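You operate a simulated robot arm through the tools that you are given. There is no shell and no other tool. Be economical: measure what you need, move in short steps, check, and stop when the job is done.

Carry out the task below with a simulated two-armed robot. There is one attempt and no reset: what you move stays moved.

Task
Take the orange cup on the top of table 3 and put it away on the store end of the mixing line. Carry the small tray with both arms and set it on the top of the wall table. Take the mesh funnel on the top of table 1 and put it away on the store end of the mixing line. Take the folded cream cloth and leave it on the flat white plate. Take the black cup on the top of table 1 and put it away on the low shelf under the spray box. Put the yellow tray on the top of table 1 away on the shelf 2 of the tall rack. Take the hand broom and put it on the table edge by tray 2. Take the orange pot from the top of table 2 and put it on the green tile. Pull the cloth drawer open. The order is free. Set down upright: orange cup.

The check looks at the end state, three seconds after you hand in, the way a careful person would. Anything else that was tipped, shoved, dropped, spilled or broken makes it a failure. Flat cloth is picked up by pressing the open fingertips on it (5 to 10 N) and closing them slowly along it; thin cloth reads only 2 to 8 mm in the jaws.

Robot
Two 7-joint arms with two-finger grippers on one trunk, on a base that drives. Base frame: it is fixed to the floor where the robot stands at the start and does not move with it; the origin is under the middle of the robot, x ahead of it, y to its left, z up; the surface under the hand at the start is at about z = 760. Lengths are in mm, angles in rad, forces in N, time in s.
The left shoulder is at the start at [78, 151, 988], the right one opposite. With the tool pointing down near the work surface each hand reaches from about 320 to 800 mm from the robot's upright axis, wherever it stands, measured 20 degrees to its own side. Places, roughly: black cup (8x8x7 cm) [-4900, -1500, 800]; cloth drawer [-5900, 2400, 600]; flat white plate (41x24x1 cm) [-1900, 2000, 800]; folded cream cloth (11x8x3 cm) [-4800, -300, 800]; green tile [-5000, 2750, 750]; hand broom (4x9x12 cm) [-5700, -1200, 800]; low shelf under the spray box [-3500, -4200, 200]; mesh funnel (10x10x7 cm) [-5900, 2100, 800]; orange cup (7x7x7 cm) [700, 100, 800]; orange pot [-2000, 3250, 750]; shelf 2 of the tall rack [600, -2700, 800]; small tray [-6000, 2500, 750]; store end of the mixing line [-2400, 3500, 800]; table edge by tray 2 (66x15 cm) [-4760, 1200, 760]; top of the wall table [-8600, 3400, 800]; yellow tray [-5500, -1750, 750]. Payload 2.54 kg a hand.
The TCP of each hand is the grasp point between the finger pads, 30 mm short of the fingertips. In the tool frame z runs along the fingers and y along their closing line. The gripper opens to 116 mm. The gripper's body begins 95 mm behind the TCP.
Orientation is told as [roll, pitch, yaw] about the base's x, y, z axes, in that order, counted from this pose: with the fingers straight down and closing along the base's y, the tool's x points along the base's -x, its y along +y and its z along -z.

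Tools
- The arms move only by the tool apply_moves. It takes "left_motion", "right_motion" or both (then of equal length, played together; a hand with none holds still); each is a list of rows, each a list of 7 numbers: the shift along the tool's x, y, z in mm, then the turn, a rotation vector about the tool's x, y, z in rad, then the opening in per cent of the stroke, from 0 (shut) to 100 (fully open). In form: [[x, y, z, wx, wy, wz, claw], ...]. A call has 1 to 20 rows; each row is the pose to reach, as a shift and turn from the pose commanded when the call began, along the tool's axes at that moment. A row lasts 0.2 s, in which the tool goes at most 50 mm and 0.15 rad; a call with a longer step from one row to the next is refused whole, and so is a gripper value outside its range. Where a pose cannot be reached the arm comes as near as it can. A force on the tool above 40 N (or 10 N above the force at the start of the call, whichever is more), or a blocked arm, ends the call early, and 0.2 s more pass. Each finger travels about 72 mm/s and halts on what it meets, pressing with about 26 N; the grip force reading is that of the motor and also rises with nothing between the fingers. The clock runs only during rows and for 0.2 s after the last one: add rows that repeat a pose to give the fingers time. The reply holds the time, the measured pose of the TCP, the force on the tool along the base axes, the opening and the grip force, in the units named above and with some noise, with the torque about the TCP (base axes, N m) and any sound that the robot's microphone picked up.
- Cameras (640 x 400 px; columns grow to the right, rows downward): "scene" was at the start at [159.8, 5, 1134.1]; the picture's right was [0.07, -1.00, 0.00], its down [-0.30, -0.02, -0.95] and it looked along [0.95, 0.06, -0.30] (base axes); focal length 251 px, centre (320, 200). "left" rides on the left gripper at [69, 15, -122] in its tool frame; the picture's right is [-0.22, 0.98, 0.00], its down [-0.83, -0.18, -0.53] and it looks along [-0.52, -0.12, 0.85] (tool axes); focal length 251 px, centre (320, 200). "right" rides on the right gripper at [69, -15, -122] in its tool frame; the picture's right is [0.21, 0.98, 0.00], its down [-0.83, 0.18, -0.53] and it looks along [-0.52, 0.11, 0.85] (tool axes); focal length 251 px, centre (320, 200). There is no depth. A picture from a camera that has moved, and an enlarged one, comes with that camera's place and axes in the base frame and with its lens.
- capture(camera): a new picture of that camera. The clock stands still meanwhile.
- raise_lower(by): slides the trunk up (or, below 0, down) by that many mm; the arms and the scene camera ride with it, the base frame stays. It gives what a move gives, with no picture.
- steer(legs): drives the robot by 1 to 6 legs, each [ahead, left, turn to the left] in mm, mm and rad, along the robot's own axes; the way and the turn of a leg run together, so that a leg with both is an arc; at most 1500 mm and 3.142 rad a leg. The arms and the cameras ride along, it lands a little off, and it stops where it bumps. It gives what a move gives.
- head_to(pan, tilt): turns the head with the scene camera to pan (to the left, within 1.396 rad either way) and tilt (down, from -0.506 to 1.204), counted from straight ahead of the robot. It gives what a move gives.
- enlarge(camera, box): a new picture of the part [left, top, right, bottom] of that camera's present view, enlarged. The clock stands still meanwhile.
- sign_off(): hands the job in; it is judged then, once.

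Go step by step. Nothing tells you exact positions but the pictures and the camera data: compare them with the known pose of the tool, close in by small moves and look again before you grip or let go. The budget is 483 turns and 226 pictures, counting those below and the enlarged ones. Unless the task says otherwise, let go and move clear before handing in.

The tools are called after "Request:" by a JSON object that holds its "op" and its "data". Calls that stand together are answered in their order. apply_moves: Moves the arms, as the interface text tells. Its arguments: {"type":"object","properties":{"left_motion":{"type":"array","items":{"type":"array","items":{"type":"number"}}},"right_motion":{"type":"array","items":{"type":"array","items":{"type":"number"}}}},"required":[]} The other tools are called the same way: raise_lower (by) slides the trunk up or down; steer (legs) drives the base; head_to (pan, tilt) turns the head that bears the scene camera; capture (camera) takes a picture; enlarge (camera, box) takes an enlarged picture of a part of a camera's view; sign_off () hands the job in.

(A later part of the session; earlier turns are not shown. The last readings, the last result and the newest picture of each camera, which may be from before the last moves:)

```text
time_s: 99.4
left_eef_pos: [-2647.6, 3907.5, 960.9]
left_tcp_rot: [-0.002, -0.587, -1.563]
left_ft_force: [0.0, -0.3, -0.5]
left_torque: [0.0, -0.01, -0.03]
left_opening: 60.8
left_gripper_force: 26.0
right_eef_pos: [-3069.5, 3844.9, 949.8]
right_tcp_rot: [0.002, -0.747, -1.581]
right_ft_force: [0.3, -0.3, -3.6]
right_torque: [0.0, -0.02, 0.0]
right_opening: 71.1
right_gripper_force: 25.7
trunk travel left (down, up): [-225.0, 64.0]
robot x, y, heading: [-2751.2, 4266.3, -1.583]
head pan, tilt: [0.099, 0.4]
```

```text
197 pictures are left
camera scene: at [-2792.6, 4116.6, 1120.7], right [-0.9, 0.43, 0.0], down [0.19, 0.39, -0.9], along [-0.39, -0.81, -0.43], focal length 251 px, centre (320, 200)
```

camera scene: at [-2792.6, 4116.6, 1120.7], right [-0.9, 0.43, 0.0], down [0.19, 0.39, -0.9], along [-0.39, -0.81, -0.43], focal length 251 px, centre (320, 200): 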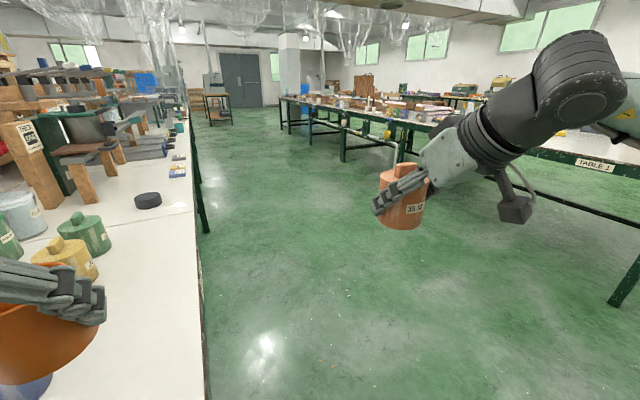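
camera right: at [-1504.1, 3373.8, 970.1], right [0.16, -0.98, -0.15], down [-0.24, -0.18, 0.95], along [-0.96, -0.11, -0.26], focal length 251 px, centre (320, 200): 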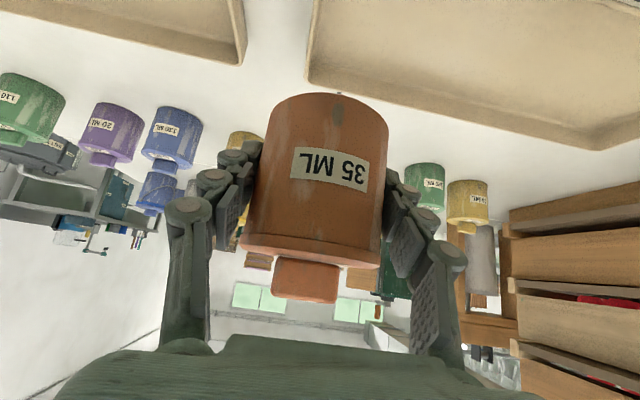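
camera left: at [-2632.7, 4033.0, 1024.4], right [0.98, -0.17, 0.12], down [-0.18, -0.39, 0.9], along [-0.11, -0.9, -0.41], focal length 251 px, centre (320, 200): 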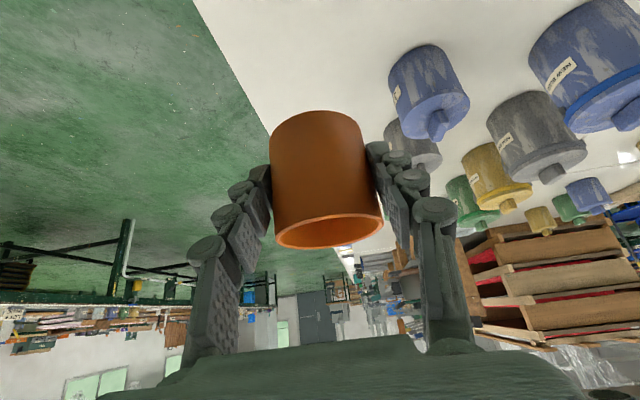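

Request:
{"op": "apply_moves", "data": {"left_motion": [[-40, 0, 27, 0, 0, 0, 45], [-80, 1, 53, 0, 0, 0, 45], [-120, 2, 80, 0, 0, 0, 45], [-160, 2, 107, 0, 0, 0, 45], [-200, 3, 134, 0, -0.005, 0, 45], [-238, 3, 160, 0, -0.013, 0, 45], [-216, 3, 193, 0, -0.013, 0, 45], [-194, 3, 226, 0, -0.013, 0, 45], [-172, 3, 258, 0, -0.013, 0, 45], [-160, 3, 276, 0, -0.013, 0, 45]]}}

Request:
{"op": "capture", "data": {"camera": "left"}}

```text
time_s: 101.6
left_eef_pos: [-2642.1, 3620.7, 821.1]
left_tcp_rot: [-0.002, -0.603, -1.562]
left_ft_force: [0.5, 0.4, -0.4]
left_torque: [0.03, -0.04, -0.01]
left_opening: 60.9
left_gripper_force: 26.2
right_eef_pos: [-3069.9, 3845.3, 949.7]
right_tcp_rot: [0.002, -0.748, -1.583]
right_ft_force: [0.6, -0.8, -3.7]
right_torque: [0.02, 0.01, -0.03]
right_opening: 71.1
right_gripper_force: 26.7
trunk travel left (down, up): [-225.0, 64.0]
robot x, y, heading: [-2749.6, 4268.3, -1.577]
head pan, tilt: [0.099, 0.4]
```

```text
196 pictures are left
camera left: at [-2627.6, 3747.5, 882.9], right [0.98, -0.17, 0.12], down [-0.18, -0.38, 0.91], along [-0.11, -0.91, -0.4], focal length 251 px, centre (320, 200)
```

left: 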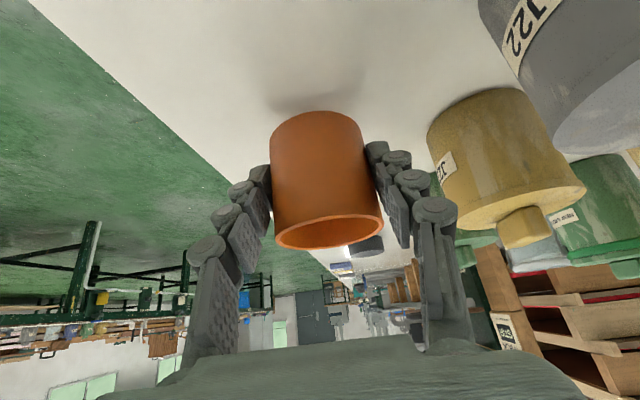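

Request:
{"op": "apply_moves", "data": {"left_motion": [[4, 0, 6, 0, 0, 0, 45], [8, 0, 11.5, 0, 0, 0, 45], [9.1, 0, 13.2, 0, 0, 0, 45], [9.1, 0, 13.2, 0, 0, 0, 45]]}}

```text
time_s: 102.6
left_eef_pos: [-2643.7, 3621.2, 805.6]
left_tcp_rot: [-0.001, -0.604, -1.564]
left_ft_force: [-0.1, 0.8, -0.6]
left_torque: [-0.02, 0.03, 0.03]
left_opening: 60.5
left_gripper_force: 26.1
right_eef_pos: [-3070.8, 3846.2, 950.4]
right_tcp_rot: [0.001, -0.746, -1.583]
right_ft_force: [0.2, 0.1, -3.5]
right_torque: [0.02, -0.03, 0.0]
right_opening: 70.9
right_gripper_force: 26.0
trunk travel left (down, up): [-225.0, 64.0]
robot x, y, heading: [-2749.9, 4268.1, -1.579]
head pan, tilt: [0.099, 0.4]
```

Request:
{"op": "apply_moves", "data": {"left_motion": [[1.1, 0, 1.6, 0, 0, 0, 45], [1.7, 0, 2.5, 0, 0, 0, 45], [1.7, 0, 2.5, 0, 0, 0, 45]]}}

Request:
{"op": "capture", "data": {"camera": "left"}}

```text
time_s: 103.4
left_eef_pos: [-2642.2, 3621.9, 803.5]
left_tcp_rot: [-0.003, -0.606, -1.565]
left_ft_force: [1.8, 0.6, 8.9]
left_torque: [-0.03, -0.31, 0.02]
left_opening: 61.0
left_gripper_force: 25.5
right_eef_pos: [-3070.9, 3845.9, 950.2]
right_tcp_rot: [0.004, -0.749, -1.582]
right_ft_force: [0.6, -1.1, -3.6]
right_torque: [0.06, 0.01, 0.0]
right_opening: 71.1
right_gripper_force: 25.9
trunk travel left (down, up): [-225.0, 64.0]
robot x, y, heading: [-2750.4, 4268.8, -1.58]
head pan, tilt: [0.099, 0.4]
```

```text
195 pictures are left
camera left: at [-2627.9, 3747.9, 864.7], right [0.98, -0.17, 0.12], down [-0.18, -0.38, 0.91], along [-0.11, -0.91, -0.4], focal length 251 px, centre (320, 200)
```

left: 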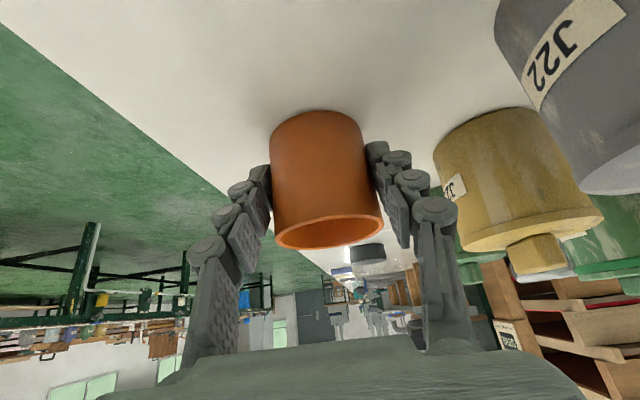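

Contact with the table is confirmed at 9 N. I'll release a little and back out along the fingers.

Request:
{"op": "apply_moves", "data": {"left_motion": [[0, 0, 0, 0, 0, 0, 58], [0, 0, 0, 0, 0, 0, 68], [0, 0, 0, 0, 0, 0, 75], [0, 0, -20, 0, 0, 0, 75], [0, 0, -50, 0, 0, 0, 75], [0, 0, -90, 0, 0, 0, 75], [0, 0, -130, 0, 0, 0, 75], [0, 0, -170, 0, 0, 0, 75], [0, 0, -210, 0, 0, 0, 75]]}}

Request:
{"op": "capture", "data": {"camera": "left"}}

```text
time_s: 105.4
left_eef_pos: [-2641.9, 3741.3, 974.9]
left_tcp_rot: [-0.003, -0.603, -1.564]
left_ft_force: [0.5, 0.2, 0.0]
left_torque: [-0.04, -0.02, -0.02]
left_opening: 87.3
left_gripper_force: 0.1
right_eef_pos: [-3070.0, 3845.9, 952.0]
right_tcp_rot: [0.002, -0.746, -1.581]
right_ft_force: [-0.9, -0.4, -4.2]
right_torque: [0.06, 0.02, 0.01]
right_opening: 70.9
right_gripper_force: 25.8
trunk travel left (down, up): [-225.0, 64.0]
robot x, y, heading: [-2750.7, 4268.6, -1.582]
head pan, tilt: [0.099, 0.4]
```

```text
194 pictures are left
camera left: at [-2626.7, 3867.6, 1035.8], right [0.98, -0.17, 0.12], down [-0.18, -0.38, 0.91], along [-0.11, -0.91, -0.4], focal length 251 px, centre (320, 200)
```

left: 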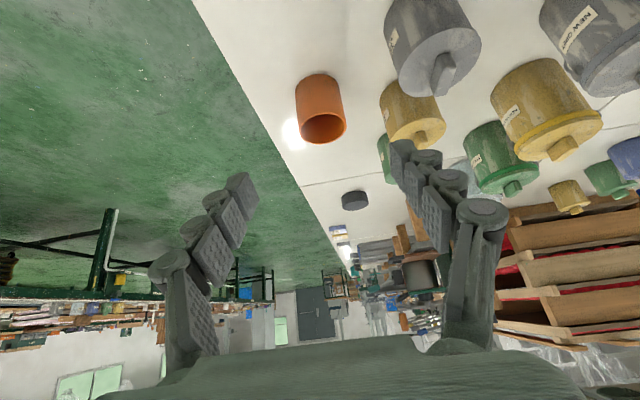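

The cup stands upright at the store end. I'll back off, turn west with the pot and look at the way to the green tile.

Request:
{"op": "steer", "data": {"legs": [[-150, 0, 0], [0, 0, -1.57]]}}

Request:
{"op": "head_to", "data": {"pan": 0.0, "tilt": 0.2}}

Request:
{"op": "capture", "data": {"camera": "scene"}}

Request:
{"op": "head_to", "data": {"pan": 0.7, "tilt": 0.2}}

Request:
{"op": "capture", "data": {"camera": "scene"}}

```text
time_s: 110.7
left_eef_pos: [-3278.4, 4319.5, 975.0]
left_tcp_rot: [-0.003, -0.602, 3.136]
left_ft_force: [-1.0, 0.3, 0.3]
left_torque: [-0.01, 0.02, 0.0]
left_opening: 86.8
left_gripper_force: 0.1
right_eef_pos: [-3169.0, 4744.6, 950.2]
right_tcp_rot: [0.002, -0.747, 3.119]
right_ft_force: [0.7, 0.0, -3.9]
right_torque: [0.0, -0.01, 0.02]
right_opening: 70.8
right_gripper_force: 25.7
trunk travel left (down, up): [-225.0, 64.0]
robot x, y, heading: [-2749.5, 4418.8, 3.116]
head pan, tilt: [0.099, 0.4]
```

```text
time_s: 111.4
left_eef_pos: [-3278.0, 4317.0, 973.6]
left_tcp_rot: [-0.003, -0.602, 3.137]
left_ft_force: [0.0, -0.4, 0.2]
left_torque: [0.0, 0.02, -0.03]
left_opening: 86.9
left_gripper_force: 0.0
right_eef_pos: [-3168.1, 4746.0, 949.7]
right_tcp_rot: [0.0, -0.747, 3.12]
right_ft_force: [0.5, 0.1, -4.8]
right_torque: [-0.01, -0.01, 0.04]
right_opening: 70.9
right_gripper_force: 25.3
trunk travel left (down, up): [-225.0, 64.0]
robot x, y, heading: [-2748.8, 4418.5, 3.115]
head pan, tilt: [0.0, 0.201]
```

```text
193 pictures are left
camera scene: at [-2911.7, 4422.9, 1143.4], right [0.02, 1.0, 0.0], down [0.2, 0.0, -0.98], along [-0.98, 0.02, -0.2], focal length 251 px, centre (320, 200)
```

scene: 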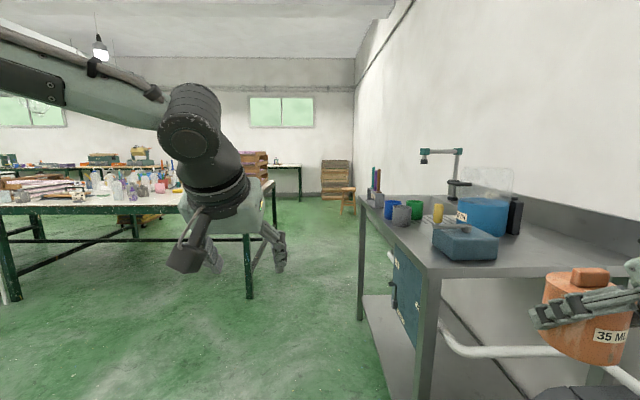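

```text
time_s: 112.5
left_eef_pos: [-3279.0, 4316.7, 974.1]
left_tcp_rot: [-0.004, -0.601, 3.134]
left_ft_force: [-0.2, -0.1, 0.1]
left_torque: [0.06, 0.0, -0.03]
left_opening: 86.7
left_gripper_force: 0.2
right_eef_pos: [-3168.9, 4744.4, 950.1]
right_tcp_rot: [0.002, -0.747, 3.117]
right_ft_force: [0.8, 0.2, -3.1]
right_torque: [0.04, -0.02, 0.01]
right_opening: 70.8
right_gripper_force: 26.3
trunk travel left (down, up): [-225.0, 64.0]
robot x, y, heading: [-2746.6, 4424.0, 3.118]
head pan, tilt: [0.7, 0.201]
```

```text
192 pictures are left
camera scene: at [-2891.2, 4362.5, 1143.5], right [-0.63, 0.78, 0.0], down [0.16, 0.12, -0.98], along [-0.76, -0.61, -0.2], focal length 251 px, centre (320, 200)
```

scene: 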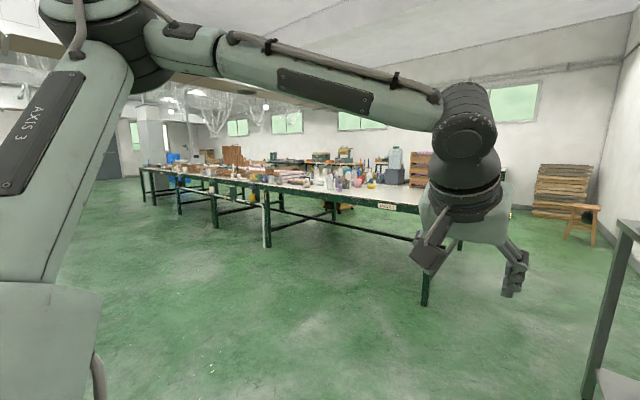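

Table 1's near edge is at about x ≈ -4600, and a bench stands to my right. I'll drive diagonally to a spot in front of the green tile at y ≈ 2750.

Request:
{"op": "steer", "data": {"legs": [[230, 0, 0.025], [800, 1200, 0], [300, 430, 0]]}}

Request:
{"op": "head_to", "data": {"pan": 0.0, "tilt": 0.35}}

Request:
{"op": "capture", "data": {"camera": "scene"}}

```text
time_s: 129.9
left_eef_pos: [-4573.3, 2643.6, 974.2]
left_tcp_rot: [-0.002, -0.602, -3.101]
left_ft_force: [-0.2, 0.2, 0.1]
left_torque: [0.02, -0.02, 0.02]
left_opening: 87.0
left_gripper_force: 0.1
right_eef_pos: [-4482.5, 3076.2, 950.5]
right_tcp_rot: [0.001, -0.748, -3.118]
right_ft_force: [-0.1, 0.7, -3.7]
right_torque: [-0.01, 0.01, 0.02]
right_opening: 71.0
right_gripper_force: 26.3
trunk travel left (down, up): [-225.0, 64.0]
robot x, y, heading: [-4050.2, 2770.2, -3.121]
head pan, tilt: [0.7, 0.201]
```

```text
time_s: 131.0
left_eef_pos: [-4574.0, 2642.9, 974.0]
left_tcp_rot: [-0.004, -0.603, -3.102]
left_ft_force: [-0.3, 0.2, 0.3]
left_torque: [0.01, 0.01, 0.0]
left_opening: 87.1
left_gripper_force: 0.1
right_eef_pos: [-4481.6, 3075.5, 949.0]
right_tcp_rot: [0.002, -0.747, -3.12]
right_ft_force: [0.1, -0.1, -4.6]
right_torque: [-0.05, -0.01, -0.03]
right_opening: 71.1
right_gripper_force: 26.3
trunk travel left (down, up): [-225.0, 64.0]
robot x, y, heading: [-4046.2, 2771.9, -3.117]
head pan, tilt: [0.0, 0.351]
```

```text
191 pictures are left
camera scene: at [-4211.0, 2765.7, 1129.5], right [-0.02, 1.0, 0.0], down [0.34, 0.01, -0.94], along [-0.94, -0.02, -0.34], focal length 251 px, centre (320, 200)
```

scene: 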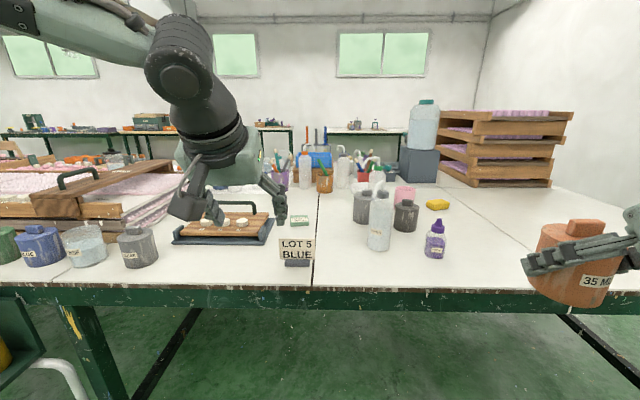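

Request:
{"op": "enlarge", "data": {"camera": "scene", "box": [230, 140, 460, 290]}}

```text
2.67 times, centred on (345, 215) of scene
camera zoom: at [-4211.0, 2765.7, 1129.5], right [-0.02, 1.0, 0.0], down [0.34, 0.01, -0.94], along [-0.94, -0.02, -0.34], focal length 670 px, centre (253, 160)
```

zoom: 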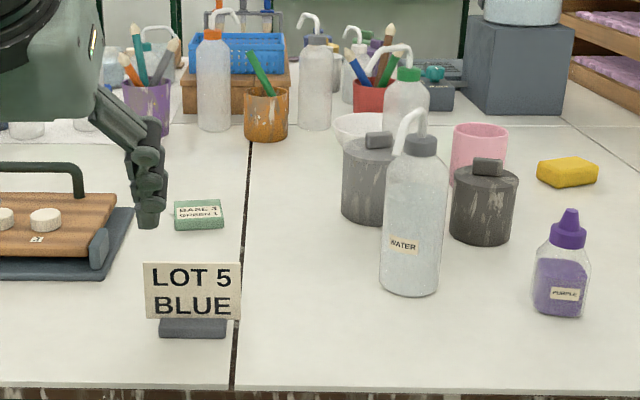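

Request:
{"op": "capture", "data": {"camera": "left"}}

```text
189 pictures are left
camera left: at [-4446.3, 2633.5, 1035.5], right [-0.14, -0.98, 0.12], down [-0.38, 0.16, 0.91], along [-0.91, 0.08, -0.4], focal length 251 px, centre (320, 200)
```

left: 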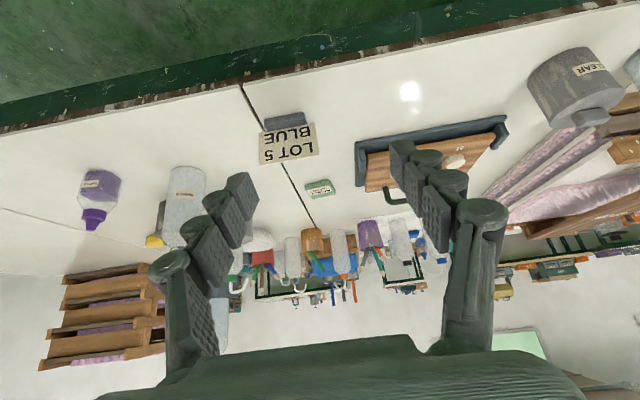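

The green tile ("BASE 3 GREEN") is at about (-4975, 2678). I'll retract the left hand, shift so that the right hand lines up with the tile and approach the table.

Request:
{"op": "apply_moves", "data": {"left_motion": [[20, 0, -32, 0, 0, 0, 75], [40, 0, -64, 0, 0, 0, 75], [60, 0, -96, 0, 0, 0, 75], [81, 0, -129, 0, 0, 0, 75]]}}

Request:
{"op": "steer", "data": {"legs": [[0, 150, -0.024], [195, 0, 0]]}}

Request:
{"op": "capture", "data": {"camera": "right"}}

Request:
{"op": "capture", "data": {"camera": "scene"}}

```text
time_s: 132.0
left_eef_pos: [-4430.3, 2650.6, 1035.9]
left_tcp_rot: [-0.003, -0.601, -3.101]
left_ft_force: [0.0, -0.2, -0.3]
left_torque: [-0.01, -0.05, -0.05]
left_opening: 87.2
left_gripper_force: 0.0
right_eef_pos: [-4481.3, 3075.9, 949.9]
right_tcp_rot: [0.002, -0.747, -3.121]
right_ft_force: [0.8, -1.5, -4.2]
right_torque: [0.0, -0.02, 0.0]
right_opening: 71.1
right_gripper_force: 26.5
trunk travel left (down, up): [-225.0, 64.0]
robot x, y, heading: [-4046.6, 2770.8, -3.118]
head pan, tilt: [0.0, 0.351]
```

```text
time_s: 135.3
left_eef_pos: [-4625.7, 2505.9, 1034.3]
left_tcp_rot: [-0.003, -0.601, -3.122]
left_ft_force: [-0.4, 0.5, 0.1]
left_torque: [-0.02, -0.01, 0.03]
left_opening: 87.3
left_gripper_force: 0.0
right_eef_pos: [-4667.8, 2931.1, 949.3]
right_tcp_rot: [0.003, -0.747, -3.14]
right_ft_force: [0.2, 0.6, -3.4]
right_torque: [0.01, 0.0, -0.01]
right_opening: 71.1
right_gripper_force: 25.7
trunk travel left (down, up): [-225.0, 64.0]
robot x, y, heading: [-4241.3, 2618.8, -3.139]
head pan, tilt: [0.0, 0.351]
```

```text
188 pictures are left
camera right: at [-4535.0, 2947.7, 991.6], right [0.16, -0.98, -0.14], down [-0.24, -0.18, 0.95], along [-0.96, -0.12, -0.27], focal length 251 px, centre (320, 200)
```

right: 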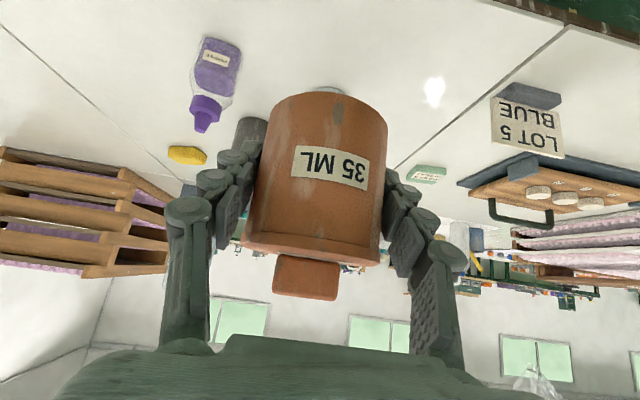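

```text
187 pictures are left
camera scene: at [-4403.9, 2615.6, 1129.4], right [0.0, 1.0, 0.0], down [0.34, 0.0, -0.94], along [-0.94, 0.0, -0.34], focal length 251 px, centre (320, 200)
```

scene: 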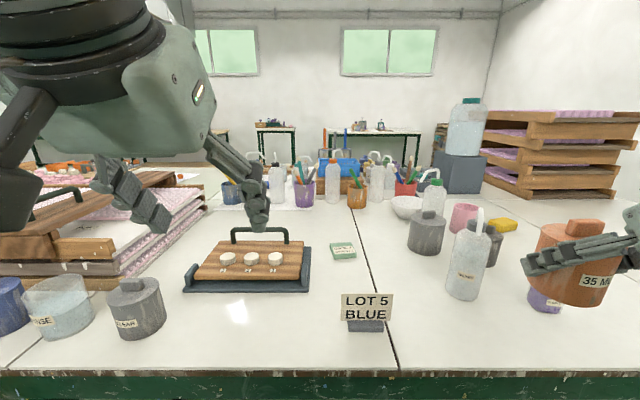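

Request:
{"op": "enlarge", "data": {"camera": "scene", "box": [300, 220, 396, 280]}}

```text
6.67 times, centred on (348, 250) of scene
camera zoom: at [-4403.9, 2615.6, 1129.4], right [0.0, 1.0, 0.0], down [0.34, 0.0, -0.94], along [-0.94, 0.0, -0.34], focal length 1674 px, centre (133, -133)
```

zoom: 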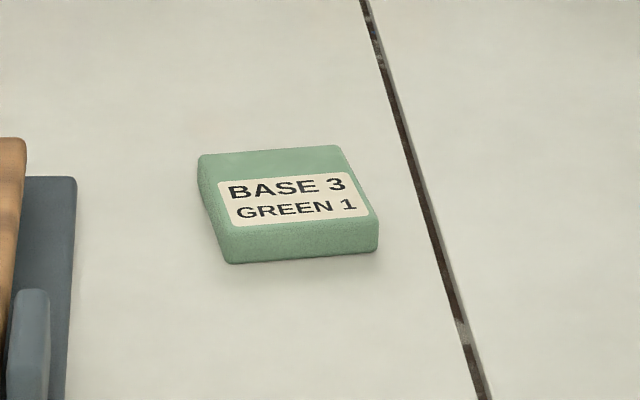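

The tile is about 60 × 60 × 13 mm with its centre near (-5003, 2679). I'll move the right hand sideways in front of it (the water bottle is ahead of the hand now), then drive closer.

Request:
{"op": "apply_moves", "data": {"right_motion": [[0, 45, 0, 0, 0, 0, 42], [0, 90, 0, 0, 0, 0, 42], [0, 135, 0, 0, 0, 0, 42], [0, 180, 0, 0, 0, 0, 42], [0, 220, 0, 0, 0, 0, 42], [0, 251, 0, 0, 0, 0, 42]]}}

Request:
{"op": "steer", "data": {"legs": [[80, 0, 0]]}}

Request:
{"op": "capture", "data": {"camera": "right"}}

Request:
{"op": "capture", "data": {"camera": "scene"}}

```text
time_s: 136.7
left_eef_pos: [-4626.9, 2504.1, 1033.7]
left_tcp_rot: [-0.004, -0.602, -3.121]
left_ft_force: [-0.1, 0.6, 0.7]
left_torque: [-0.02, 0.02, -0.04]
left_opening: 86.9
left_gripper_force: 0.1
right_eef_pos: [-4669.3, 2678.1, 951.5]
right_tcp_rot: [0.001, -0.747, -3.144]
right_ft_force: [-0.3, 0.1, -3.4]
right_torque: [0.02, -0.02, -0.01]
right_opening: 70.9
right_gripper_force: 26.5
right hand out of reach, approached as far as the arm can: row 1, 2, 3, 4
trunk travel left (down, up): [-225.0, 64.0]
robot x, y, heading: [-4241.6, 2615.7, -3.138]
head pan, tilt: [0.0, 0.351]
```

```text
time_s: 137.8
left_eef_pos: [-4706.1, 2504.4, 1034.3]
left_tcp_rot: [-0.002, -0.602, -3.123]
left_ft_force: [0.7, 0.6, 0.2]
left_torque: [-0.02, -0.02, 0.01]
left_opening: 87.1
left_gripper_force: 0.1
right_eef_pos: [-4748.3, 2678.4, 951.2]
right_tcp_rot: [0.0, -0.744, 3.142]
right_ft_force: [0.4, 1.6, -3.5]
right_torque: [0.02, -0.09, 0.02]
right_opening: 70.8
right_gripper_force: 25.8
trunk travel left (down, up): [-225.0, 64.0]
robot x, y, heading: [-4323.8, 2619.7, -3.141]
head pan, tilt: [0.0, 0.351]
```

```text
185 pictures are left
camera right: at [-4614.7, 2695.3, 992.9], right [0.16, -0.98, -0.14], down [-0.24, -0.18, 0.95], along [-0.96, -0.12, -0.27], focal length 251 px, centre (320, 200)
```

right: 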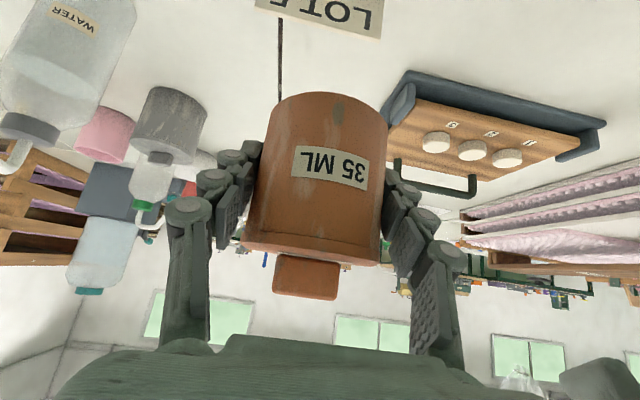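

```text
184 pictures are left
camera scene: at [-4482.7, 2615.6, 1129.3], right [0.0, 1.0, 0.0], down [0.34, 0.0, -0.94], along [-0.94, 0.0, -0.34], focal length 251 px, centre (320, 200)
```

scene: 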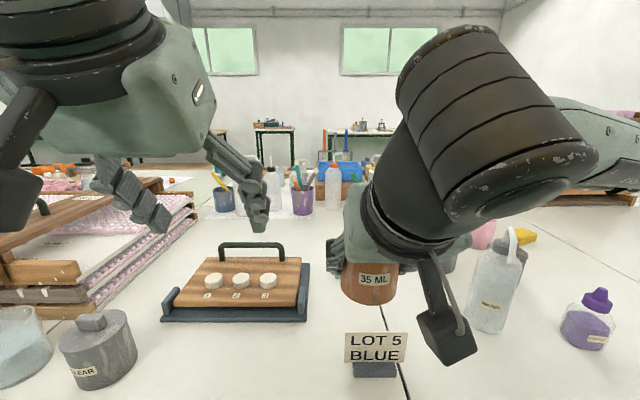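

I'll raise the trunk to keep the right forearm above the wash bottle, then extend the pot over the tile and check from the left camera.

Request:
{"op": "raise_lower", "data": {"by": 60}}

Request:
{"op": "apply_moves", "data": {"right_motion": [[-30, 0, 28, 0, 0, 0, 42], [-60, 0, 56, 0, 0, 0, 42], [-90, 0, 84, 0, 0, 0, 42], [-120, 0, 112, 0, 0, 0, 42], [-150, 0, 139, 0, 0, 0, 42], [-181, 0, 167, 0, 0, 0, 42], [-154, 0, 197, 0, 0, 0, 42], [-126, 0, 227, 0, 0, 0, 42], [-98, 0, 257, 0, 0, 0, 42]]}}

Request:
{"op": "capture", "data": {"camera": "left"}}

Request:
{"op": "capture", "data": {"camera": "right"}}

```text
time_s: 138.8
left_eef_pos: [-4704.9, 2504.5, 1095.5]
left_tcp_rot: [-0.003, -0.602, -3.124]
left_ft_force: [-0.2, -0.4, 0.3]
left_torque: [-0.02, -0.02, 0.01]
left_opening: 86.9
left_gripper_force: 0.1
right_eef_pos: [-4747.2, 2679.2, 1010.0]
right_tcp_rot: [0.003, -0.748, -3.141]
right_ft_force: [0.0, 0.8, -4.1]
right_torque: [-0.01, -0.01, -0.04]
right_opening: 70.9
right_gripper_force: 26.0
trunk travel left (down, up): [-285.0, 4.0]
robot x, y, heading: [-4321.3, 2612.9, -3.138]
head pan, tilt: [0.0, 0.351]
```

```text
time_s: 140.8
left_eef_pos: [-4706.5, 2505.8, 1095.3]
left_tcp_rot: [-0.001, -0.601, -3.124]
left_ft_force: [-0.4, 0.1, -0.4]
left_torque: [-0.03, -0.04, -0.03]
left_opening: 86.9
left_gripper_force: 0.0
right_eef_pos: [-4994.5, 2677.7, 888.0]
right_tcp_rot: [0.002, -0.746, 3.141]
right_ft_force: [-0.2, 0.3, -3.7]
right_torque: [-0.01, -0.05, -0.01]
right_opening: 71.0
right_gripper_force: 26.4
trunk travel left (down, up): [-285.0, 4.0]
robot x, y, heading: [-4317.9, 2614.8, -3.139]
head pan, tilt: [0.0, 0.351]
```

```text
183 pictures are left
camera left: at [-4579.2, 2491.7, 1156.3], right [-0.16, -0.98, 0.12], down [-0.38, 0.17, 0.91], along [-0.91, 0.1, -0.4], focal length 251 px, centre (320, 200)
```

left: 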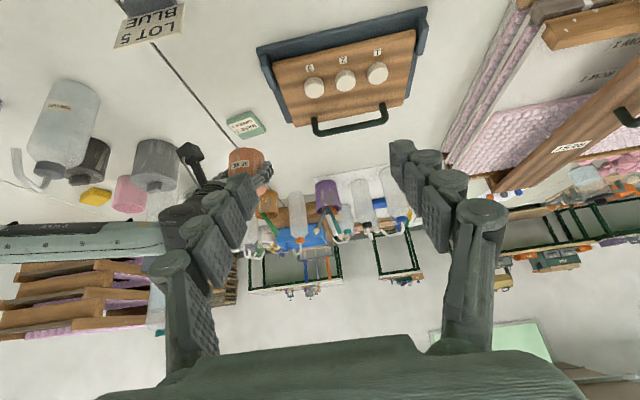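

```text
182 pictures are left
camera right: at [-4861.0, 2694.2, 930.2], right [0.16, -0.98, -0.14], down [-0.24, -0.18, 0.95], along [-0.96, -0.12, -0.27], focal length 251 px, centre (320, 200)
```

right: 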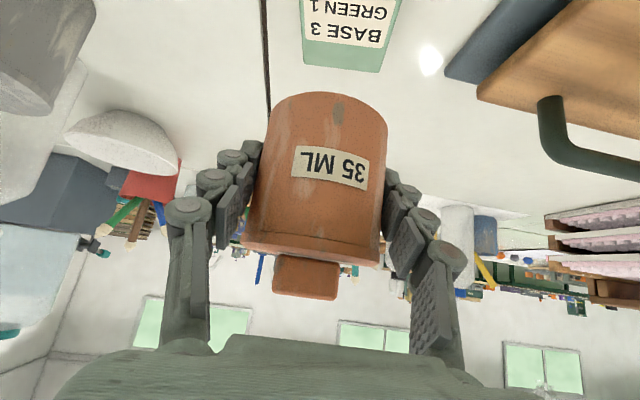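

The tile is visible under the pot, and I estimate the pot is 6 mm too far forward. I'll correct that and lower.

Request:
{"op": "apply_moves", "data": {"right_motion": [[4, 2, -4, 0, 0, 0, 42], [18, 2, 12, 0, 0, 0, 42], [32, 2, 28, 0, 0, 0, 42], [44, 2, 40, 0, 0, 0, 42], [44, 2, 40, 0, 0, 0, 42]]}}

Request:
{"op": "capture", "data": {"camera": "left"}}

Request:
{"op": "capture", "data": {"camera": "right"}}

```text
time_s: 142.0
left_eef_pos: [-4705.4, 2505.4, 1096.0]
left_tcp_rot: [-0.004, -0.602, -3.125]
left_ft_force: [0.9, 0.3, -0.1]
left_torque: [-0.02, 0.02, 0.0]
left_opening: 87.4
left_gripper_force: 0.0
right_eef_pos: [-4988.5, 2678.0, 830.5]
right_tcp_rot: [0.001, -0.746, 3.142]
right_ft_force: [0.0, 0.3, -4.5]
right_torque: [0.0, -0.02, 0.02]
right_opening: 70.9
right_gripper_force: 26.2
trunk travel left (down, up): [-285.0, 4.0]
robot x, y, heading: [-4317.8, 2615.4, -3.141]
head pan, tilt: [0.0, 0.351]
```

```text
181 pictures are left
camera left: at [-4578.8, 2491.6, 1156.4], right [-0.16, -0.98, 0.12], down [-0.38, 0.17, 0.91], along [-0.91, 0.1, -0.4], focal length 251 px, centre (320, 200)
```

left: 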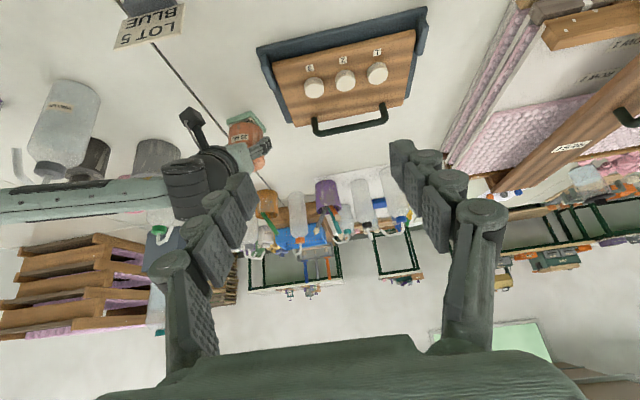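

```text
180 pictures are left
camera right: at [-4855.1, 2692.8, 872.2], right [0.16, -0.98, -0.14], down [-0.24, -0.18, 0.95], along [-0.96, -0.12, -0.27], focal length 251 px, centre (320, 200)
```

right: 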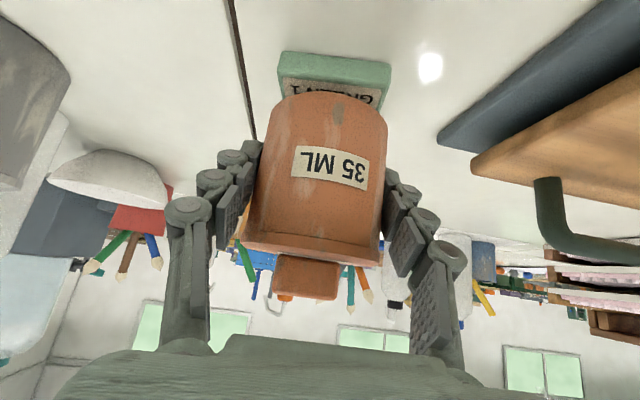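

Request:
{"op": "apply_moves", "data": {"right_motion": [[3.5, 0, 4, 0, 0, 0, 42], [7, 0, 7.5, 0, 0, 0, 42], [8.8, 0, 9.6, 0, 0, 0, 42], [8.8, 0, 9.6, 0, 0, 0, 42]]}}

```text
time_s: 143.0
left_eef_pos: [-4705.8, 2505.8, 1094.9]
left_tcp_rot: [-0.001, -0.603, -3.124]
left_ft_force: [1.7, -0.4, -0.3]
left_torque: [-0.01, 0.0, 0.02]
left_opening: 86.9
left_gripper_force: 0.1
right_eef_pos: [-4988.1, 2676.8, 818.4]
right_tcp_rot: [0.003, -0.748, 3.14]
right_ft_force: [0.4, 0.1, 1.2]
right_torque: [-0.02, 0.11, 0.02]
right_opening: 70.8
right_gripper_force: 25.9
trunk travel left (down, up): [-285.0, 4.0]
robot x, y, heading: [-4324.5, 2617.0, -3.144]
head pan, tilt: [0.0, 0.351]
```

Request:
{"op": "apply_moves", "data": {"right_motion": [[0.8, 0, 0.9, 0, 0, 0, 42], [0.8, 0, 0.9, 0, 0, 0, 42]]}}

Request:
{"op": "capture", "data": {"camera": "right"}}

```text
time_s: 143.6
left_eef_pos: [-4703.7, 2505.0, 1095.1]
left_tcp_rot: [-0.004, -0.602, -3.124]
left_ft_force: [-0.7, -0.6, 0.2]
left_torque: [0.0, -0.03, -0.01]
left_opening: 87.1
left_gripper_force: 0.0
right_eef_pos: [-4990.2, 2676.4, 818.4]
right_tcp_rot: [0.001, -0.751, 3.142]
right_ft_force: [-0.3, 0.0, 6.9]
right_torque: [-0.16, 0.26, 0.02]
right_opening: 70.9
right_gripper_force: 25.8
trunk travel left (down, up): [-285.0, 4.0]
robot x, y, heading: [-4320.5, 2615.6, -3.146]
head pan, tilt: [0.0, 0.351]
```

```text
179 pictures are left
camera right: at [-4856.1, 2692.9, 859.8], right [0.16, -0.98, -0.14], down [-0.24, -0.18, 0.95], along [-0.96, -0.12, -0.26], focal length 251 px, centre (320, 200)
```

right: 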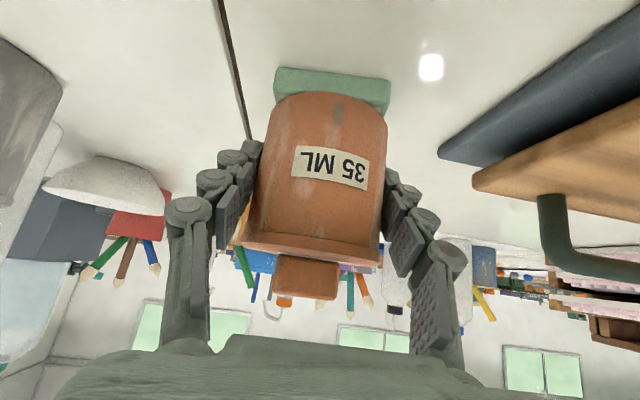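

The pot sits centred on the tile with firm contact. I'll release and back out.

Request:
{"op": "apply_moves", "data": {"right_motion": [[0, 0, 0, 0, 0, 0, 62], [0, 0, 0, 0, 0, 0, 68], [0, 0, 0, 0, 0, 0, 76], [0, 0, 0, 0, 0, 0, 76], [0, 0, -20, 0, 0, 0, 76], [0, 0, -50, 0, 0, 0, 76], [0, 0, -90, 0, 0, 0, 76], [0, 0, -130, 0, 0, 0, 76], [0, 0, -170, 0, 0, 0, 76], [0, 0, -210, 0, 0, 0, 76], [0, 0, -250, 0, 0, 0, 76]]}}

Request:
{"op": "capture", "data": {"camera": "right"}}

```text
time_s: 146.0
left_eef_pos: [-4706.3, 2505.6, 1094.8]
left_tcp_rot: [-0.004, -0.604, -3.124]
left_ft_force: [0.3, 0.6, 0.3]
left_torque: [0.02, -0.03, -0.03]
left_opening: 86.9
left_gripper_force: 0.1
right_eef_pos: [-4820.6, 2679.2, 1000.8]
right_tcp_rot: [-0.001, -0.747, 3.142]
right_ft_force: [0.4, 0.5, -0.2]
right_torque: [0.02, 0.02, 0.02]
right_opening: 88.1
right_gripper_force: 0.0
trunk travel left (down, up): [-285.0, 4.0]
robot x, y, heading: [-4321.4, 2615.8, -3.141]
head pan, tilt: [0.0, 0.351]
```

```text
178 pictures are left
camera right: at [-4686.6, 2694.6, 1043.0], right [0.16, -0.98, -0.15], down [-0.24, -0.18, 0.95], along [-0.96, -0.11, -0.27], focal length 251 px, centre (320, 200)
```

right: 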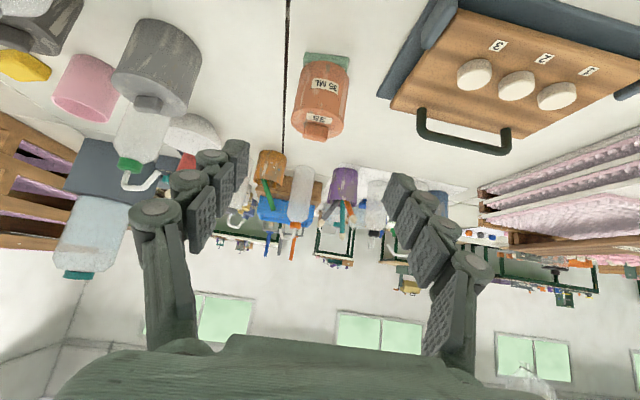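

The orange pot is on the tile. I'll back off and look at the rest of table 1.

Request:
{"op": "steer", "data": {"legs": [[-250, 0, 0]]}}

Request:
{"op": "head_to", "data": {"pan": 0.35, "tilt": 0.2}}

Request:
{"op": "capture", "data": {"camera": "scene"}}

```text
time_s: 147.8
left_eef_pos: [-4451.6, 2505.1, 1095.2]
left_tcp_rot: [-0.004, -0.607, -3.127]
left_ft_force: [0.5, 0.9, 0.2]
left_torque: [-0.01, 0.03, 0.03]
left_opening: 86.9
left_gripper_force: 0.1
right_eef_pos: [-4566.6, 2680.7, 1000.8]
right_tcp_rot: [0.002, -0.745, 3.138]
right_ft_force: [0.3, 0.1, 0.3]
right_torque: [0.01, -0.01, 0.01]
right_opening: 88.1
right_gripper_force: 0.0
trunk travel left (down, up): [-285.0, 4.0]
robot x, y, heading: [-4063.8, 2611.9, 3.137]
head pan, tilt: [0.0, 0.351]
```

```text
time_s: 148.6
left_eef_pos: [-4451.2, 2506.1, 1095.4]
left_tcp_rot: [-0.004, -0.602, -3.126]
left_ft_force: [0.6, 0.1, 0.2]
left_torque: [0.03, 0.01, -0.02]
left_opening: 87.0
left_gripper_force: 0.0
right_eef_pos: [-4567.0, 2681.0, 1000.1]
right_tcp_rot: [0.003, -0.746, 3.138]
right_ft_force: [-0.3, 0.7, 0.2]
right_torque: [0.01, 0.0, 0.02]
right_opening: 88.1
right_gripper_force: 0.1
trunk travel left (down, up): [-285.0, 4.0]
robot x, y, heading: [-4065.4, 2617.3, 3.14]
head pan, tilt: [0.351, 0.201]
```

```text
177 pictures are left
camera scene: at [-4222.5, 2583.8, 1203.5], right [-0.34, 0.94, 0.0], down [0.19, 0.07, -0.98], along [-0.92, -0.33, -0.2], focal length 251 px, centre (320, 200)
```

scene: 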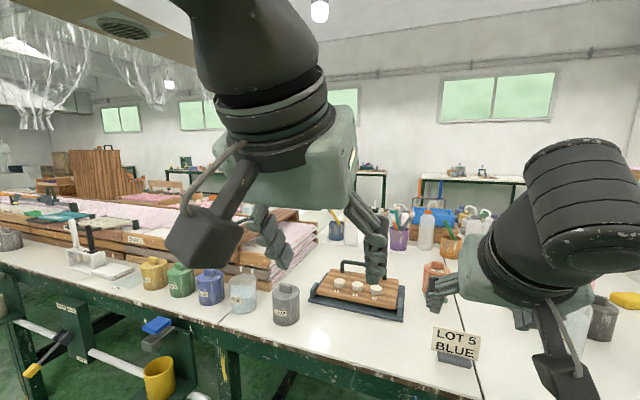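

The funnel, drawer and small tray are on the far (west) side of table 1. I'll go around its north end, checking the way first.

Request:
{"op": "steer", "data": {"legs": [[0, -1450, 0], [0, -270, 0]]}}

Request:
{"op": "head_to", "data": {"pan": 0.0, "tilt": 0.25}}

Request:
{"op": "capture", "data": {"camera": "scene"}}

```text
time_s: 165.8
left_eef_pos: [-4459.5, 4256.4, 1095.1]
left_tcp_rot: [-0.003, -0.602, -3.114]
left_ft_force: [-0.1, 0.3, 0.4]
left_torque: [-0.01, 0.0, 0.01]
left_opening: 87.2
left_gripper_force: 0.1
right_eef_pos: [-4576.1, 4429.1, 1000.8]
right_tcp_rot: [0.001, -0.746, -3.132]
right_ft_force: [0.3, 0.5, 0.0]
right_torque: [0.0, 0.03, -0.01]
right_opening: 88.4
right_gripper_force: 0.0
trunk travel left (down, up): [-285.0, 4.0]
robot x, y, heading: [-4074.0, 4372.9, -3.132]
head pan, tilt: [0.351, 0.201]
```

```text
time_s: 166.7
left_eef_pos: [-4458.9, 4256.0, 1095.6]
left_tcp_rot: [-0.004, -0.601, -3.111]
left_ft_force: [-0.8, 1.0, 0.6]
left_torque: [0.0, 0.01, 0.0]
left_opening: 87.2
left_gripper_force: 0.0
right_eef_pos: [-4575.9, 4428.1, 1001.0]
right_tcp_rot: [0.002, -0.745, -3.131]
right_ft_force: [0.3, 0.1, -0.4]
right_torque: [0.01, -0.01, -0.02]
right_opening: 88.0
right_gripper_force: 0.1
trunk travel left (down, up): [-285.0, 4.0]
robot x, y, heading: [-4075.0, 4373.4, -3.13]
head pan, tilt: [0.0, 0.25]
```

```text
176 pictures are left
camera scene: at [-4237.6, 4369.0, 1199.0], right [-0.01, 1.0, 0.0], down [0.25, 0.0, -0.97], along [-0.97, -0.01, -0.25], focal length 251 px, centre (320, 200)
```

scene: 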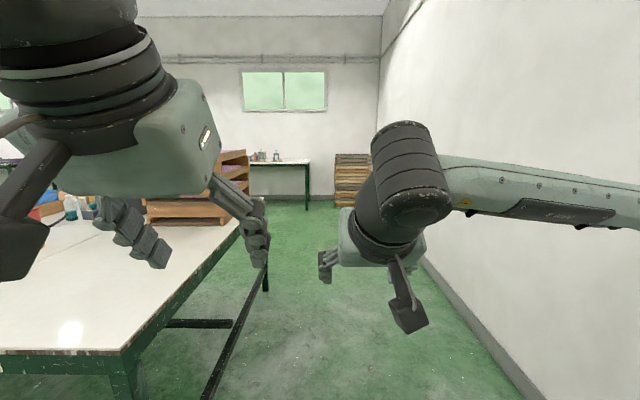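

Request:
{"op": "steer", "data": {"legs": [[1400, 0, 0], [750, 0, 0]]}}

Request:
{"op": "head_to", "data": {"pan": 1.0, "tilt": 0.25}}

Request:
{"op": "capture", "data": {"camera": "scene"}}

Request:
{"op": "head_to", "data": {"pan": 0.1, "tilt": 0.25}}

Request:
{"op": "capture", "data": {"camera": "scene"}}

```text
time_s: 177.3
left_eef_pos: [-6596.4, 4174.3, 1094.4]
left_tcp_rot: [-0.004, -0.601, -3.084]
left_ft_force: [0.4, 0.2, 0.3]
left_torque: [0.01, -0.01, 0.02]
left_opening: 87.0
left_gripper_force: 0.1
right_eef_pos: [-6718.6, 4343.4, 1001.0]
right_tcp_rot: [0.002, -0.748, -3.105]
right_ft_force: [0.9, -0.1, 0.3]
right_torque: [0.01, 0.05, 0.0]
right_opening: 88.2
right_gripper_force: 0.0
trunk travel left (down, up): [-285.0, 4.0]
robot x, y, heading: [-6210.3, 4299.9, -3.108]
head pan, tilt: [0.0, 0.25]
```

```text
time_s: 178.5
left_eef_pos: [-6595.2, 4174.7, 1094.9]
left_tcp_rot: [-0.003, -0.601, -3.082]
left_ft_force: [0.2, -0.3, -0.3]
left_torque: [0.01, -0.01, -0.02]
left_opening: 87.1
left_gripper_force: 0.2
right_eef_pos: [-6717.4, 4343.4, 999.9]
right_tcp_rot: [0.002, -0.746, -3.105]
right_ft_force: [0.2, -0.5, -0.2]
right_torque: [-0.01, -0.01, -0.02]
right_opening: 88.2
right_gripper_force: 0.0
trunk travel left (down, up): [-285.0, 4.0]
robot x, y, heading: [-6215.6, 4301.9, -3.102]
head pan, tilt: [1.0, 0.25]
```

```text
175 pictures are left
camera scene: at [-6331.2, 4216.4, 1199.0], right [-0.86, 0.51, 0.0], down [0.13, 0.21, -0.97], along [-0.49, -0.83, -0.25], focal length 251 px, centre (320, 200)
```

scene: 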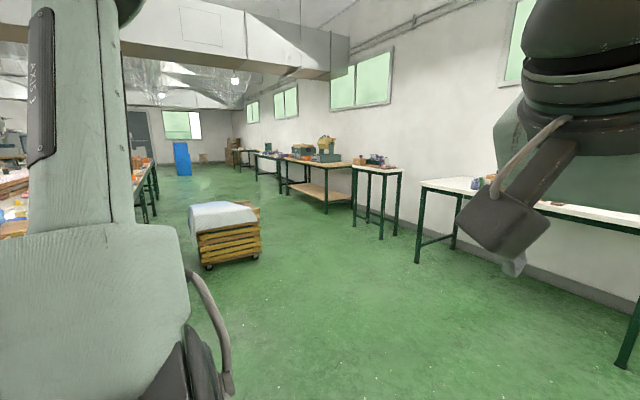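

```text
time_s: 179.7
left_eef_pos: [-6595.2, 4174.0, 1095.2]
left_tcp_rot: [-0.002, -0.602, -3.086]
left_ft_force: [0.6, -0.3, 0.1]
left_torque: [-0.01, 0.0, -0.02]
left_opening: 87.0
left_gripper_force: 0.1
right_eef_pos: [-6717.9, 4341.9, 1000.5]
right_tcp_rot: [0.0, -0.746, -3.103]
right_ft_force: [0.2, 0.1, 0.5]
right_torque: [-0.03, -0.01, 0.01]
right_opening: 88.1
right_gripper_force: 0.1
trunk travel left (down, up): [-285.0, 4.0]
robot x, y, heading: [-6212.0, 4304.0, -3.102]
head pan, tilt: [0.099, 0.25]
```

```text
174 pictures are left
camera scene: at [-6376.3, 4283.9, 1199.0], right [-0.14, 0.99, 0.0], down [0.24, 0.03, -0.97], along [-0.96, -0.13, -0.25], focal length 251 px, centre (320, 200)
```

scene: 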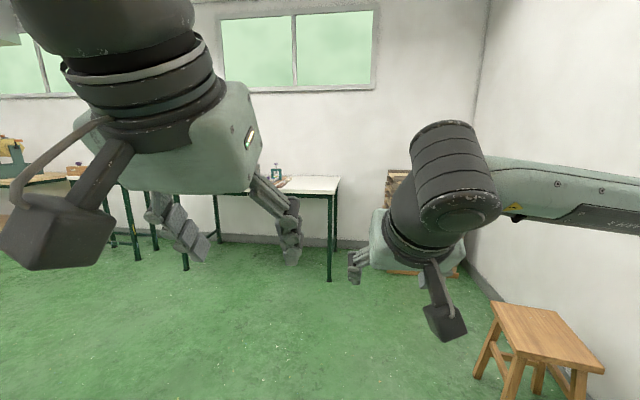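

Free floor lies between table 1 and the wall tables along the west wall. I'll step further west and turn south-east to see table 1's west side.

Request:
{"op": "steer", "data": {"legs": [[350, 0, 0], [0, 0, 1.5]]}}

Request:
{"op": "head_to", "data": {"pan": 0.7, "tilt": 0.25}}

Request:
{"op": "capture", "data": {"camera": "scene"}}

```text
time_s: 185.7
left_eef_pos: [-6473.7, 3896.1, 1096.0]
left_tcp_rot: [-0.005, -0.603, -1.603]
left_ft_force: [0.0, 0.1, 0.3]
left_torque: [0.01, -0.01, 0.01]
left_opening: 86.8
left_gripper_force: 0.2
right_eef_pos: [-6653.3, 3790.0, 1000.0]
right_tcp_rot: [0.002, -0.746, -1.623]
right_ft_force: [-1.1, 0.1, 0.8]
right_torque: [0.0, -0.01, -0.02]
right_opening: 88.0
right_gripper_force: 0.1
trunk travel left (down, up): [-285.0, 4.0]
robot x, y, heading: [-6566.3, 4281.7, -1.622]
head pan, tilt: [0.099, 0.25]
```

```text
time_s: 186.7
left_eef_pos: [-6474.3, 3897.1, 1095.6]
left_tcp_rot: [-0.002, -0.601, -1.603]
left_ft_force: [0.5, 0.7, -0.9]
left_torque: [0.02, 0.0, 0.0]
left_opening: 87.3
left_gripper_force: 0.1
right_eef_pos: [-6653.3, 3789.7, 1000.8]
right_tcp_rot: [0.001, -0.749, -1.623]
right_ft_force: [0.7, -0.2, 0.2]
right_torque: [-0.01, 0.01, 0.02]
right_opening: 88.1
right_gripper_force: 0.0
trunk travel left (down, up): [-285.0, 4.0]
robot x, y, heading: [-6565.2, 4288.9, -1.626]
head pan, tilt: [0.7, 0.25]
```

```text
173 pictures are left
camera scene: at [-6513.7, 4144.2, 1199.0], right [-0.8, -0.6, 0.0], down [-0.15, 0.2, -0.97], along [0.59, -0.77, -0.25], focal length 251 px, centre (320, 200)
```

scene: 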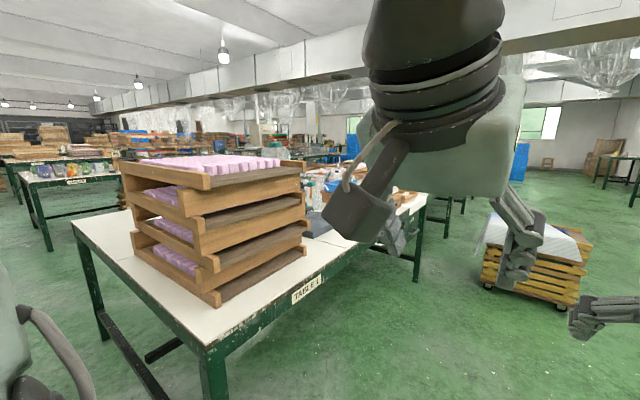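

Request:
{"op": "steer", "data": {"legs": [[0, 0, 0.055], [1400, 0, 0], [380, 0, 0], [0, 0, 1.571]]}}

Request:
{"op": "head_to", "data": {"pan": 0.0, "tilt": 0.45}}

Request:
{"op": "capture", "data": {"camera": "scene"}}

```text
time_s: 200.0
left_eef_pos: [-6171.5, 2631.5, 1095.2]
left_tcp_rot: [-0.004, -0.603, 0.015]
left_ft_force: [0.0, 1.4, 0.0]
left_torque: [-0.01, 0.03, 0.03]
left_opening: 87.0
left_gripper_force: 0.1
right_eef_pos: [-6055.0, 2457.6, 999.9]
right_tcp_rot: [0.002, -0.746, -0.002]
right_ft_force: [0.1, 0.7, -0.4]
right_torque: [0.0, 0.0, 0.01]
right_opening: 88.5
right_gripper_force: 0.1
trunk travel left (down, up): [-285.0, 4.0]
robot x, y, heading: [-6555.5, 2520.2, -0.004]
head pan, tilt: [0.7, 0.25]
```

```text
time_s: 201.1
left_eef_pos: [-6170.5, 2631.3, 1096.2]
left_tcp_rot: [-0.004, -0.601, 0.016]
left_ft_force: [-0.2, -0.6, 0.1]
left_torque: [-0.01, -0.02, 0.02]
left_opening: 86.7
left_gripper_force: 0.1
right_eef_pos: [-6056.2, 2456.7, 1000.0]
right_tcp_rot: [0.003, -0.747, -0.003]
right_ft_force: [-0.1, -0.7, -0.3]
right_torque: [0.01, 0.03, 0.0]
right_opening: 88.3
right_gripper_force: 0.2
trunk travel left (down, up): [-285.0, 4.0]
robot x, y, heading: [-6555.6, 2524.1, -0.004]
head pan, tilt: [0.0, 0.45]
```

```text
172 pictures are left
camera scene: at [-6398.1, 2518.9, 1180.4], right [0.0, -1.0, 0.0], down [-0.43, 0.0, -0.9], along [0.9, 0.0, -0.43], focal length 251 px, centre (320, 200)
```

scene: 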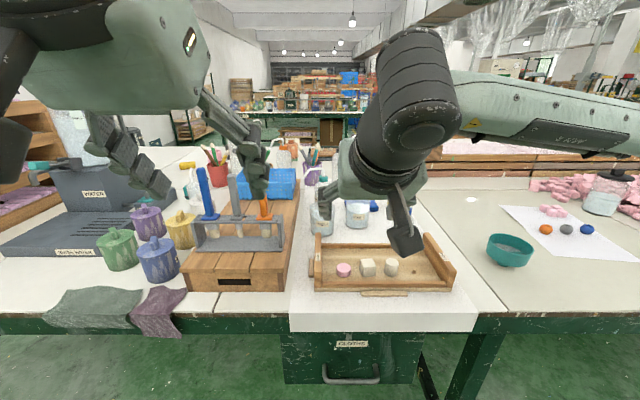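

I can see the wooden small tray with three pucks, the drawer marked CLOTHS below it, and a teal mesh bowl, probably the funnel, to the right. I'll zoom in on these.

Request:
{"op": "enlarge", "data": {"camera": "scene", "box": [290, 200, 550, 390]}}

```text
2.11 times, centred on (420, 295) of scene
camera zoom: at [-6398.1, 2518.9, 1180.4], right [0.0, -1.0, 0.0], down [-0.43, 0.0, -0.9], along [0.9, 0.0, -0.43], focal length 529 px, centre (110, 0)
```

zoom: 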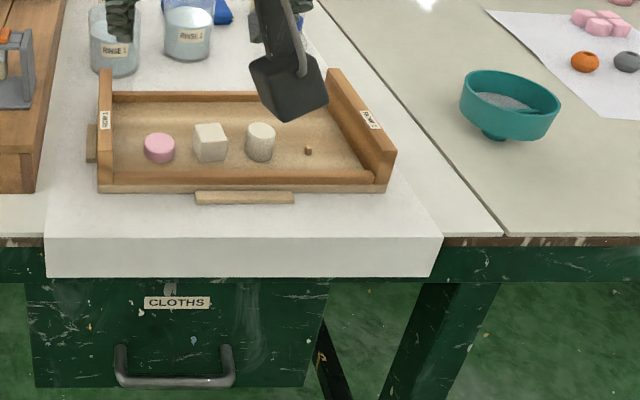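

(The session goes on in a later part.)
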